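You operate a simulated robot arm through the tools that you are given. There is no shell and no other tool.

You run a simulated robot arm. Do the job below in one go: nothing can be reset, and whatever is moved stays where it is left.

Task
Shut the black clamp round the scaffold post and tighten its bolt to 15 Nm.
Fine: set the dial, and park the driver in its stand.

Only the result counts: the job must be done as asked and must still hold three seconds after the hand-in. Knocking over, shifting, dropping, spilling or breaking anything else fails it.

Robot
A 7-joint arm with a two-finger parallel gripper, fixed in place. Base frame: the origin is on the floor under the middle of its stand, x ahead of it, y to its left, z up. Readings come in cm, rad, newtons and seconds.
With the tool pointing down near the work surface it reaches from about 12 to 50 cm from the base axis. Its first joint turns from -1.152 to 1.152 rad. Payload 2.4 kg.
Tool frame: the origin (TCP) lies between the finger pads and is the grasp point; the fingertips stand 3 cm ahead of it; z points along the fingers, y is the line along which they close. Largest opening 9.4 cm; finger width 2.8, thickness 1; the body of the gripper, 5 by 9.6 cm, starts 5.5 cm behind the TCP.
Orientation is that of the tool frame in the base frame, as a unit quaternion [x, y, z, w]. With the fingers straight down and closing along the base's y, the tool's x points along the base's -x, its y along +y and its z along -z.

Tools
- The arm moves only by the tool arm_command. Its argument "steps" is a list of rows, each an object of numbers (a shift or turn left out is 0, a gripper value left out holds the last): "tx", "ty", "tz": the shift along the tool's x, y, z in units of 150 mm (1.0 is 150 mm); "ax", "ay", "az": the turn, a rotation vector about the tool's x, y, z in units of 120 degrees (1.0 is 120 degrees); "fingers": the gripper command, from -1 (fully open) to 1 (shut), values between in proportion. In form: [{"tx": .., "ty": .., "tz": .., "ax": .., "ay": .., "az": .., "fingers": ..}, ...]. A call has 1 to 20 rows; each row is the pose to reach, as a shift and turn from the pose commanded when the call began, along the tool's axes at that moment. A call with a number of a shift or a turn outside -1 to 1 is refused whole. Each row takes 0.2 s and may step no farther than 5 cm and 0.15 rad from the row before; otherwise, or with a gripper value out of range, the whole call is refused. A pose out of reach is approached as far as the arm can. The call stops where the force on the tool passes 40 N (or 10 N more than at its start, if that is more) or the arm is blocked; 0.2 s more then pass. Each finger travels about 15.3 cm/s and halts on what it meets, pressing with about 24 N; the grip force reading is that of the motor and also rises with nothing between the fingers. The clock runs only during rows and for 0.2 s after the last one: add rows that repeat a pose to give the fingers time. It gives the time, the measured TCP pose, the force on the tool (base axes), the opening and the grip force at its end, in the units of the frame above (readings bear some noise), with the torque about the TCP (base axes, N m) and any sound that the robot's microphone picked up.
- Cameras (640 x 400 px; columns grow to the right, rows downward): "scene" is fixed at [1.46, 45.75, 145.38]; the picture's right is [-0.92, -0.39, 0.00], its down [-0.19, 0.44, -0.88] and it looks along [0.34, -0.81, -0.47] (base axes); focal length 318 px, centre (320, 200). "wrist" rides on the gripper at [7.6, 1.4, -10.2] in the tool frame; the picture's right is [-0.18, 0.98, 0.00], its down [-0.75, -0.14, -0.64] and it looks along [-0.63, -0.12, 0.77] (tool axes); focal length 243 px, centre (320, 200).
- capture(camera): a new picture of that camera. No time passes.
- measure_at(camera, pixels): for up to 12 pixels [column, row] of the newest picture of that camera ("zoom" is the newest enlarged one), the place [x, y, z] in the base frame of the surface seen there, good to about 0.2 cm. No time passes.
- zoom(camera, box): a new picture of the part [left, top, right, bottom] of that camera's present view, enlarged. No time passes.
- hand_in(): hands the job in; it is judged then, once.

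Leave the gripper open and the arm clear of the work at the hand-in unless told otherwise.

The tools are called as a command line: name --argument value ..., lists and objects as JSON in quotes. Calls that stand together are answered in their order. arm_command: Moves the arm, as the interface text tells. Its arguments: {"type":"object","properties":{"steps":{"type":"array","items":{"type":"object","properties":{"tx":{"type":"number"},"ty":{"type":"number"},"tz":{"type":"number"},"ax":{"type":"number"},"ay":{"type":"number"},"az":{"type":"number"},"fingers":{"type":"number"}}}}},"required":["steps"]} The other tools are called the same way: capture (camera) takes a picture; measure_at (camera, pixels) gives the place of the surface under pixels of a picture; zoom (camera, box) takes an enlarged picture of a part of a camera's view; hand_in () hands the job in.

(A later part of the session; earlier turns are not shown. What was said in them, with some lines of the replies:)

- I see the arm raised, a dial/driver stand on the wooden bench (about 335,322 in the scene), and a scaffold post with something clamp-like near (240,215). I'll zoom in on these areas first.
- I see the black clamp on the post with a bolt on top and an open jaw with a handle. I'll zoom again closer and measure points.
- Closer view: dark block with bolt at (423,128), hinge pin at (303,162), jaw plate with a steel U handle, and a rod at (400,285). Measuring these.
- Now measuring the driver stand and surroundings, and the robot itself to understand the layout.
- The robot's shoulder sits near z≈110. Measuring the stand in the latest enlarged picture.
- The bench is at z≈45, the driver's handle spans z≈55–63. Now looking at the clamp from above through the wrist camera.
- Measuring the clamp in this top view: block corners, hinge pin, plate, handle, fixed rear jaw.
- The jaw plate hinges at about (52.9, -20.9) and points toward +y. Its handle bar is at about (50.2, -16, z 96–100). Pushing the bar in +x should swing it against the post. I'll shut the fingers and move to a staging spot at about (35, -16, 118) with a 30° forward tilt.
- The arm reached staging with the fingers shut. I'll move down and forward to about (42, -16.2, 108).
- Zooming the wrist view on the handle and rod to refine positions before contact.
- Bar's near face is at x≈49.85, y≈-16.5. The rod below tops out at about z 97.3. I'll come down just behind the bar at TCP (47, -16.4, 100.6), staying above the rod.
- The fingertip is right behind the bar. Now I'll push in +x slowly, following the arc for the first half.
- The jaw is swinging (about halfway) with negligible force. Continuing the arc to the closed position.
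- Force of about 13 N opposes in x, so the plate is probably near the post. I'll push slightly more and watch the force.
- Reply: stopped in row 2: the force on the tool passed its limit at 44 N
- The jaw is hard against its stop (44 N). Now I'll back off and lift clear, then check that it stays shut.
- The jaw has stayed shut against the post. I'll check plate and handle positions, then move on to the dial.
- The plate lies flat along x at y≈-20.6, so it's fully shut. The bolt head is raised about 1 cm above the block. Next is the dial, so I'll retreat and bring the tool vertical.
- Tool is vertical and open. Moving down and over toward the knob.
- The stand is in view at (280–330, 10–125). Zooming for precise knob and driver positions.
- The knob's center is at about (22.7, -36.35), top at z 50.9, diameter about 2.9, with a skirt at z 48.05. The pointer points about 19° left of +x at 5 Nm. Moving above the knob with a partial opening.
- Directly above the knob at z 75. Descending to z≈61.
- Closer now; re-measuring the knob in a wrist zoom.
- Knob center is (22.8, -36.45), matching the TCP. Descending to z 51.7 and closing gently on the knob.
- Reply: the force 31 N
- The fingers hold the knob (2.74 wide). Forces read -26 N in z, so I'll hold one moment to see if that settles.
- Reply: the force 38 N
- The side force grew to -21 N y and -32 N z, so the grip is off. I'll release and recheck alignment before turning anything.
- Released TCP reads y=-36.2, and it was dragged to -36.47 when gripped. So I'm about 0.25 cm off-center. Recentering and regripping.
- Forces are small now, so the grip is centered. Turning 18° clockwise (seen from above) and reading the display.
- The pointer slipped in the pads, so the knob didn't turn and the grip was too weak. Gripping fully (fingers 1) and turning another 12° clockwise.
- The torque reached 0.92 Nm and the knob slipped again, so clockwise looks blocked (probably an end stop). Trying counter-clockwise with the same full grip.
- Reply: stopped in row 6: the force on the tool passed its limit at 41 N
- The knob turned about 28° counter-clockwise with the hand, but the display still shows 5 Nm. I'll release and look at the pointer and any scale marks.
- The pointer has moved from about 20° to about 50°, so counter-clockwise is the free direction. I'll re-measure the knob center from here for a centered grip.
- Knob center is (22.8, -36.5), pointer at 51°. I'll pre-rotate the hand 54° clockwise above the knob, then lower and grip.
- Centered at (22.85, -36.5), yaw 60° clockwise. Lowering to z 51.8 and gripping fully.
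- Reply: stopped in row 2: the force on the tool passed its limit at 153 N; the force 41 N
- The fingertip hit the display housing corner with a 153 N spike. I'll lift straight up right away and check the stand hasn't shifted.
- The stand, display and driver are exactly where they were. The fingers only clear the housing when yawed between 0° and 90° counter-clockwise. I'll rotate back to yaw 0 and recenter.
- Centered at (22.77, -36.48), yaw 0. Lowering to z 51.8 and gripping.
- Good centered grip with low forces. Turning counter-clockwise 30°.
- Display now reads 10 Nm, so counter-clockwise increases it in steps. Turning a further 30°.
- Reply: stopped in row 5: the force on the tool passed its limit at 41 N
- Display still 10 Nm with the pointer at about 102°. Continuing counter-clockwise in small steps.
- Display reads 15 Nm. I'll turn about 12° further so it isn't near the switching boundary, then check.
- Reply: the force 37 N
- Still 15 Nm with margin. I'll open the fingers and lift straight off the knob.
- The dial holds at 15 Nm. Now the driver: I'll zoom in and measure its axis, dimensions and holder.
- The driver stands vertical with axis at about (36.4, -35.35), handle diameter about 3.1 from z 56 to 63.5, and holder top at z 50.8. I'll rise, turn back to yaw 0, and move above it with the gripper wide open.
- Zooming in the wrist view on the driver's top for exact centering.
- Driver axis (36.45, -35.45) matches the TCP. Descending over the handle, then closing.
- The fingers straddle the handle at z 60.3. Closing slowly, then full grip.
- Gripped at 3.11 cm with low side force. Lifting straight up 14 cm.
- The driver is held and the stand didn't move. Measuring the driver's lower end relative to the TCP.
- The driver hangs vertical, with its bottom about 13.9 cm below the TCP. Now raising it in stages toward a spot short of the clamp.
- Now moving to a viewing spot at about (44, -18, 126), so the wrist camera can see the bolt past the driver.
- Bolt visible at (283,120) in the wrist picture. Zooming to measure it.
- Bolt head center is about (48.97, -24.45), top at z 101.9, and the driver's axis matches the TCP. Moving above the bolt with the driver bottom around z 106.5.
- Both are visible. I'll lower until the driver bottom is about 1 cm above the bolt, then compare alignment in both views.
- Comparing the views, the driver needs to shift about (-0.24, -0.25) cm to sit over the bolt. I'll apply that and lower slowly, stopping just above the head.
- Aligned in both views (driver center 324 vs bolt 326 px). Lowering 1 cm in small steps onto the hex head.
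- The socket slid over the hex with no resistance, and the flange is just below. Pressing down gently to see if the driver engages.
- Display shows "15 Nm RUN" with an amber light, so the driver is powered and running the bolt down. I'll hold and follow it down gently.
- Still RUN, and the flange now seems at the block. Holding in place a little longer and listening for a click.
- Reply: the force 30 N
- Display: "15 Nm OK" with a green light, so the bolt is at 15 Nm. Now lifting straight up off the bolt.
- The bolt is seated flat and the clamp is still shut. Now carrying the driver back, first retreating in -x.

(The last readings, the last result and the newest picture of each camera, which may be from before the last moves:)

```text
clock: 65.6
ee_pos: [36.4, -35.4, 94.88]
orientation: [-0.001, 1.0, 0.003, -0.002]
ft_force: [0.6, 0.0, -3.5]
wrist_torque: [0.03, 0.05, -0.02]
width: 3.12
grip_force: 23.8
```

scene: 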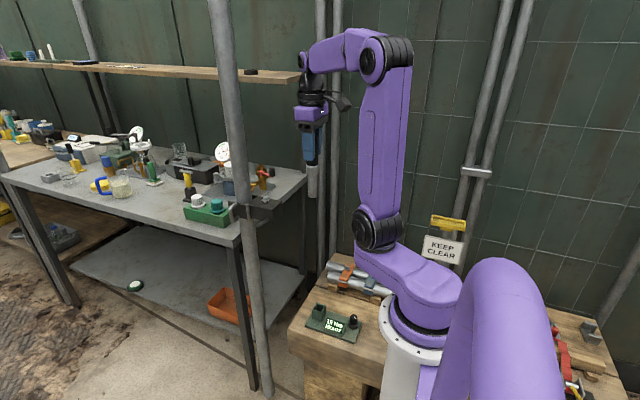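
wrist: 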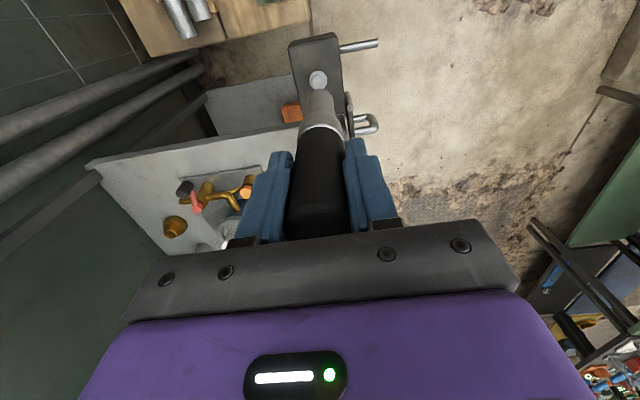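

Now above the stand at (36.4, -35.4, 94.9). Descending to z≈70, so the driver bottom stays above the box.

arm_command --steps '[{"tz": 0.12}, {"tz": 0.3}, {"tz": 0.55}, {"tz": 0.78}, {"tz": 0.94}, {"tz": 1.0}, {"tz": 1.0}]'

arm_command --steps '[{"tz": 0.12}, {"tz": 0.3}, {"tz": 0.45}, {"tz": 0.55}, {"tz": 0.58}, {"tz": 0.58}]'

zoom --camera "scene" --box '[290, 240, 350, 320]'

zoom --camera "wrist" --box '[260, 20, 380, 120]'

```text
clock: 67.2
ee_pos: [36.41, -35.3, 79.71]
orientation: [0.0, 1.0, 0.002, -0.002]
ft_force: [-0.5, -0.4, -4.4]
wrist_torque: [0.05, 0.0, -0.03]
width: 3.12
grip_force: 24.0
```

```text
clock: 68.6
ee_pos: [36.28, -35.27, 70.92]
orientation: [0.0, 1.0, 0.003, -0.002]
ft_force: [0.7, 0.3, -3.7]
wrist_torque: [0.02, 0.0, 0.01]
width: 3.11
grip_force: 24.2
```

```text
5.00 times, centred on (320, 280) of scene
```

zoom: 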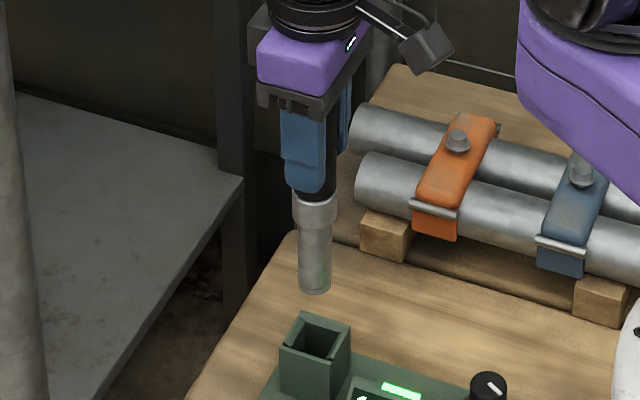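

```text
4.00 times, centred on (320, 70) of wrist
```

zoom: 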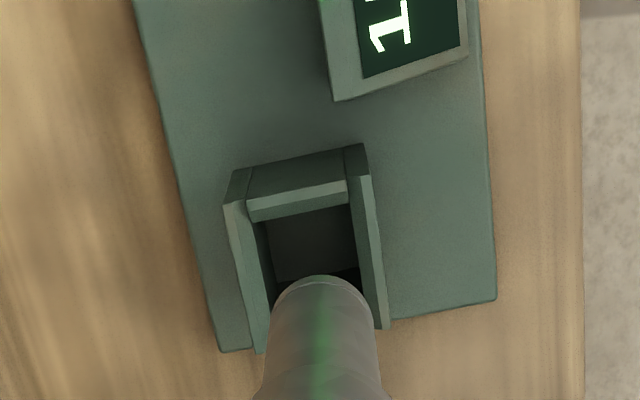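

Measuring the box rim to center the driver over it.

measure_at --camera "zoom" --pixels '[[228, 208], [258, 345], [366, 182], [386, 322], [255, 215], [345, 190], [245, 270], [375, 250], [300, 200], [266, 232], [350, 212]]'

zoom --camera "scene" --box '[300, 285, 345, 320]'

```text
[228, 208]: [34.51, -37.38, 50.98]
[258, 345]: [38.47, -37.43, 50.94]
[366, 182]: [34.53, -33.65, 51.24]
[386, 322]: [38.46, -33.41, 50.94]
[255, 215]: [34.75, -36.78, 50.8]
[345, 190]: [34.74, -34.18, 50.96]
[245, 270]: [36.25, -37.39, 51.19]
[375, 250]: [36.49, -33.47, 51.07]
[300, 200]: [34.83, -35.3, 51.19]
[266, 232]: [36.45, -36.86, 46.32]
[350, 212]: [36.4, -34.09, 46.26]
```

```text
11.43 times, centred on (322, 302) of scene
```

zoom: 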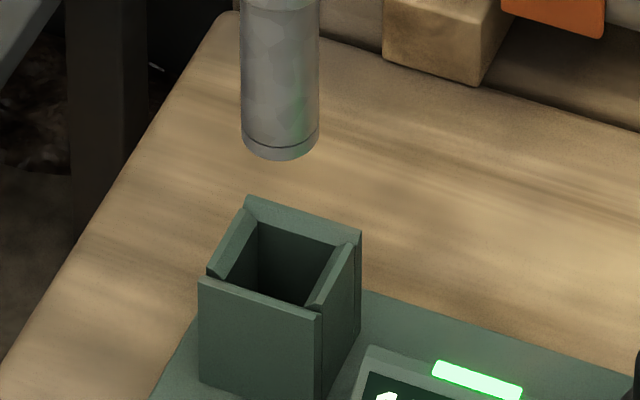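

Box center is (36.48, -35.45). By my command tally, the hand is offset (-0.26, +0.26) from the original pick pose. Correcting that and lowering to just above the rim.

arm_command --steps '[{"tx": -0.008, "ty": -0.008}, {"tx": -0.017, "ty": -0.0173}, {"tx": -0.017, "ty": -0.0173, "tz": 0.1}, {"tx": -0.017, "ty": -0.0173, "tz": 0.2}, {"tx": -0.017, "ty": -0.0173, "tz": 0.3}, {"tx": -0.017, "ty": -0.0173, "tz": 0.34}, {"tx": -0.017, "ty": -0.0173, "tz": 0.34}]'

zoom --camera "scene" --box '[300, 285, 345, 320]'

zoom --camera "wrist" --box '[280, 30, 360, 110]'

```text
clock: 70.2
ee_pos: [36.4, -35.62, 66.0]
orientation: [0.0, 1.0, 0.002, -0.001]
ft_force: [0.0, -0.8, -5.1]
wrist_torque: [-0.03, 0.0, 0.02]
width: 3.1
grip_force: 23.8
```

```text
11.43 times, centred on (322, 302) of scene
```

zoom: 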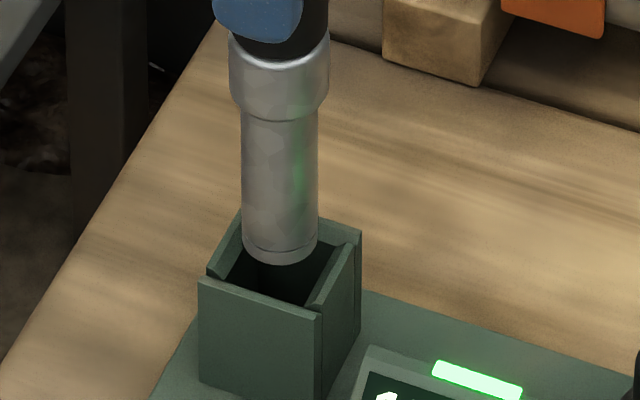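

```text
5.00 times, centred on (320, 70) of wrist
```

zoom: 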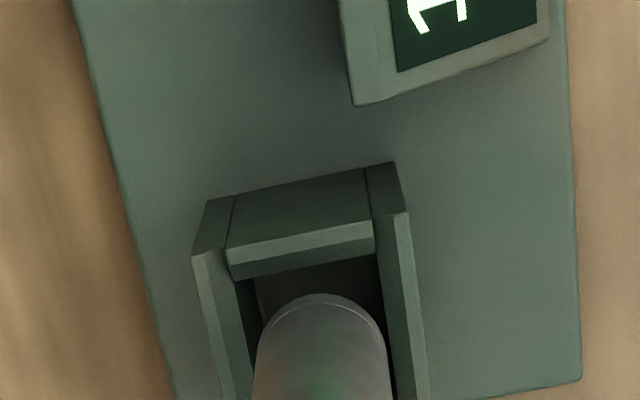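

Nearly aligned. I'll measure the driver's bottom and rim in the scene zoom to confirm before inserting.

zoom --camera "scene" --box '[300, 285, 345, 320]'

measure_at --camera "zoom" --pixels '[[281, 258], [281, 240], [281, 180], [250, 245], [312, 245], [281, 80], [225, 275], [245, 215], [355, 240], [320, 318], [203, 285], [310, 180]]'

```text
11.43 times, centred on (322, 302) of scene
```

zoom: 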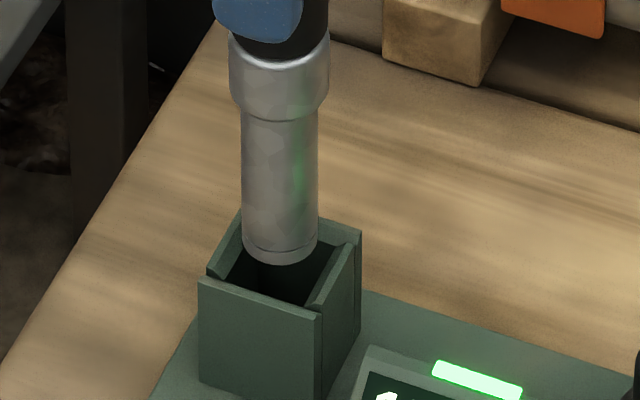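

```text
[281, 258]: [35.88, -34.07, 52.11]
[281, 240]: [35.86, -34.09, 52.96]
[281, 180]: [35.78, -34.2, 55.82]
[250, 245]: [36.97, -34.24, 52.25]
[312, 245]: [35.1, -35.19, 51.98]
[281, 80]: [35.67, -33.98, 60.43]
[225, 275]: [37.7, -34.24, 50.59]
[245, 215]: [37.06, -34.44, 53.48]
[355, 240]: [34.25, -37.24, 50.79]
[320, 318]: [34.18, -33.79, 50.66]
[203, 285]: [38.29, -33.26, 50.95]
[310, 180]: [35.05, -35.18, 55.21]
```

Driver position matches its original parked measurements to within 0.1 cm. Inserting slowly.

arm_command --steps '[{"tz": 0.03}, {"tz": 0.06}, {"tz": 0.09}, {"tz": 0.12}, {"tz": 0.16}, {"tz": 0.2}, {"tz": 0.24}, {"tz": 0.28}, {"tz": 0.32}, {"tz": 0.35}, {"tz": 0.35}]'

zoom --camera "scene" --box '[290, 265, 350, 325]'

```text
clock: 72.6
ee_pos: [36.26, -35.35, 60.81]
orientation: [0.0, 1.0, 0.002, -0.001]
ft_force: [0.1, -1.0, -3.2]
wrist_torque: [-0.14, -0.03, -0.02]
width: 3.1
grip_force: 24.2
```

```text
6.67 times, centred on (320, 295) of scene
```

zoom: 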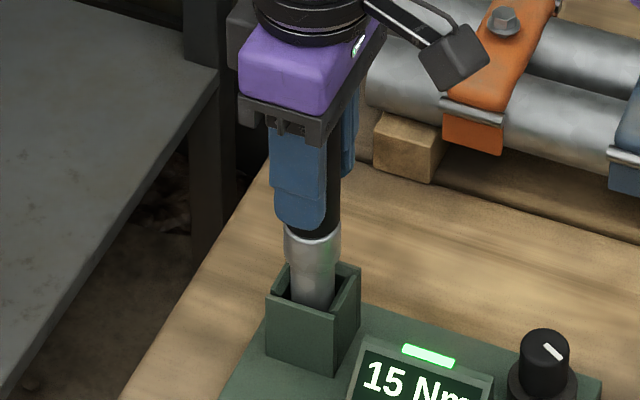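

The driver is in the box, still hanging slightly. Lowering the last few millimetres until it bottoms out.

arm_command --steps '[{"tz": 0.01}, {"tz": 0.02}, {"tz": 0.025}, {"tz": 0.03}, {"tz": 0.03}]'

```text
clock: 73.8
ee_pos: [36.41, -35.42, 60.27]
orientation: [-0.001, 1.0, 0.004, -0.001]
ft_force: [-0.8, 1.0, -0.6]
wrist_torque: [-0.05, 0.16, -0.04]
width: 3.08
grip_force: 24.3
```

The force went from -3.2 to -0.6 N, so it's resting. A last 0.07 cm down to seat it.

arm_command --steps '[{"tz": 0.003}, {"tz": 0.005}, {"tz": 0.005}]'

```text
clock: 74.6
ee_pos: [36.43, -35.46, 60.33]
orientation: [0.0, 1.0, 0.001, -0.003]
ft_force: [-4.5, 5.7, 29.1]
wrist_torque: [0.45, 0.44, -0.01]
width: 3.13
grip_force: 24.1
```

It's firmly seated (29 N). Easing the pressure, then opening the fingers gradually.

arm_command --steps '[{"tz": -0.005}, {"tz": -0.005}, {"tz": -0.005, "fingers": 0.3}, {"tz": -0.005, "fingers": 0.2}, {"tz": -0.005, "fingers": 0.0}, {"tz": -0.005, "fingers": -0.4}, {"tz": -0.005, "fingers": -0.7}, {"tz": -0.005, "fingers": -0.7}]'

zoom --camera "scene" --box '[290, 265, 350, 325]'

capture --camera "wrist"

```text
clock: 76.4
ee_pos: [36.37, -35.37, 60.27]
orientation: [0.0, 1.0, 0.003, -0.001]
ft_force: [-0.2, 0.4, 0.1]
wrist_torque: [0.03, -0.01, -0.02]
width: 8.0
grip_force: 0.0
```

```text
6.67 times, centred on (320, 295) of scene
```

zoom: 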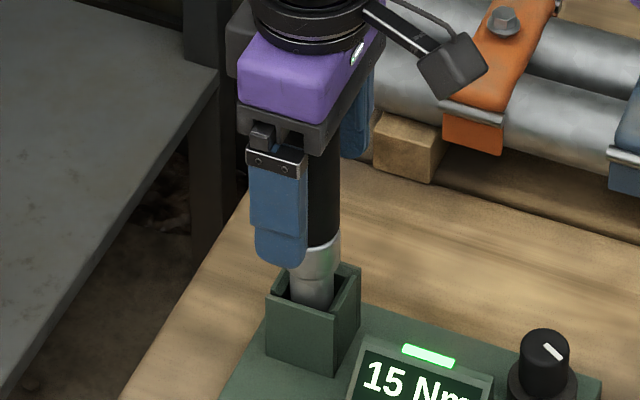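

```text
taken
```

wrist: 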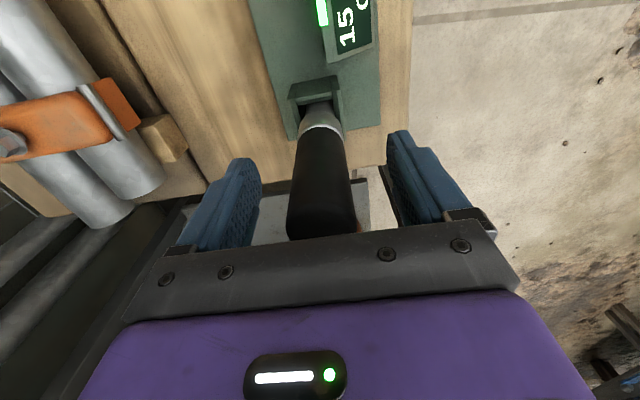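

Released, and the driver is standing in its stand. Lifting straight up clear of it with the fingers open.

arm_command --steps '[{"tz": -0.1}, {"tz": -0.25}, {"tz": -0.5}, {"tz": -0.75}, {"tz": -1.0}, {"tz": -1.0}]'

arm_command --steps '[{"tz": -0.25, "tx": 0.05}, {"tz": -0.5, "tx": 0.15}, {"tz": -0.75, "tx": 0.3}, {"tz": -1.0, "tx": 0.4}, {"tz": -1.0, "tx": 0.5, "fingers": -1}, {"tz": -1.0, "tx": 0.5, "fingers": -1}]'

capture --camera "scene"

zoom --camera "scene" --box '[295, 270, 375, 350]'

zoom --camera "scene" --box '[215, 180, 285, 235]'

```text
clock: 77.8
ee_pos: [36.54, -35.41, 75.48]
orientation: [0.001, 1.0, 0.003, -0.002]
ft_force: [-0.3, 0.4, -0.6]
wrist_torque: [-0.01, -0.01, -0.02]
width: 8.0
grip_force: 0.0
```

```text
clock: 79.2
ee_pos: [28.89, -35.47, 90.42]
orientation: [0.0, 1.0, 0.002, -0.002]
ft_force: [-0.1, 1.1, 0.0]
wrist_torque: [0.0, -0.01, -0.01]
width: 9.41
grip_force: 0.0
```

```text
taken
```

scene: 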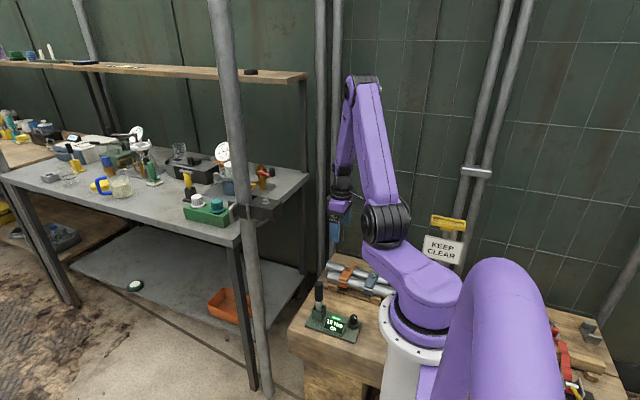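

```text
5.00 times, centred on (335, 310) of scene
```

zoom: 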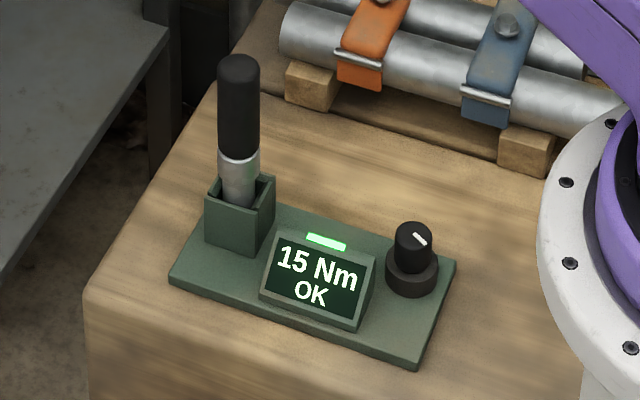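

```text
7.27 times, centred on (250, 208) of scene
```

zoom: 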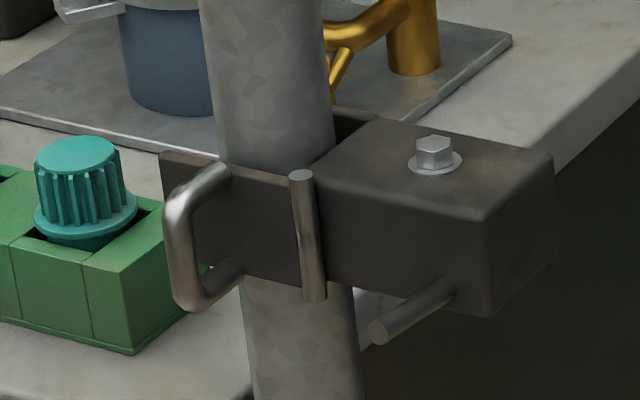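

The jaw is shut against the post, the bolt is seated flat, and the display reads "15 Nm OK". The driver stands in its box, the arm is clear and the gripper is open. Nothing else has moved, so I'm handing in.

hand_in

```text
The job is handed in.
```

The clamp is shut round the scaffold post and its bolt is tightened. The stand's display reads "15 Nm OK" with a green light. I've handed the job in but haven't seen the judge's result.

- **Clamp:** the jaw lies flat against the post and stayed shut after I let go. The bolt's flange now sits flush on the block.
- **Dial:** set to 15 Nm. It only turns counter-clockwise from 5 Nm and moves in 5 Nm steps.
- **Driver:** parked back in its stand, in the same position as at the start.
- **Arm:** clear of the work, with the gripper open.

While I was setting the dial, a fingertip hit the corner of the stand's display housing, with a brief force of 153 N. Afterwards the stand, display and driver were where they had been, and I saw no damage.
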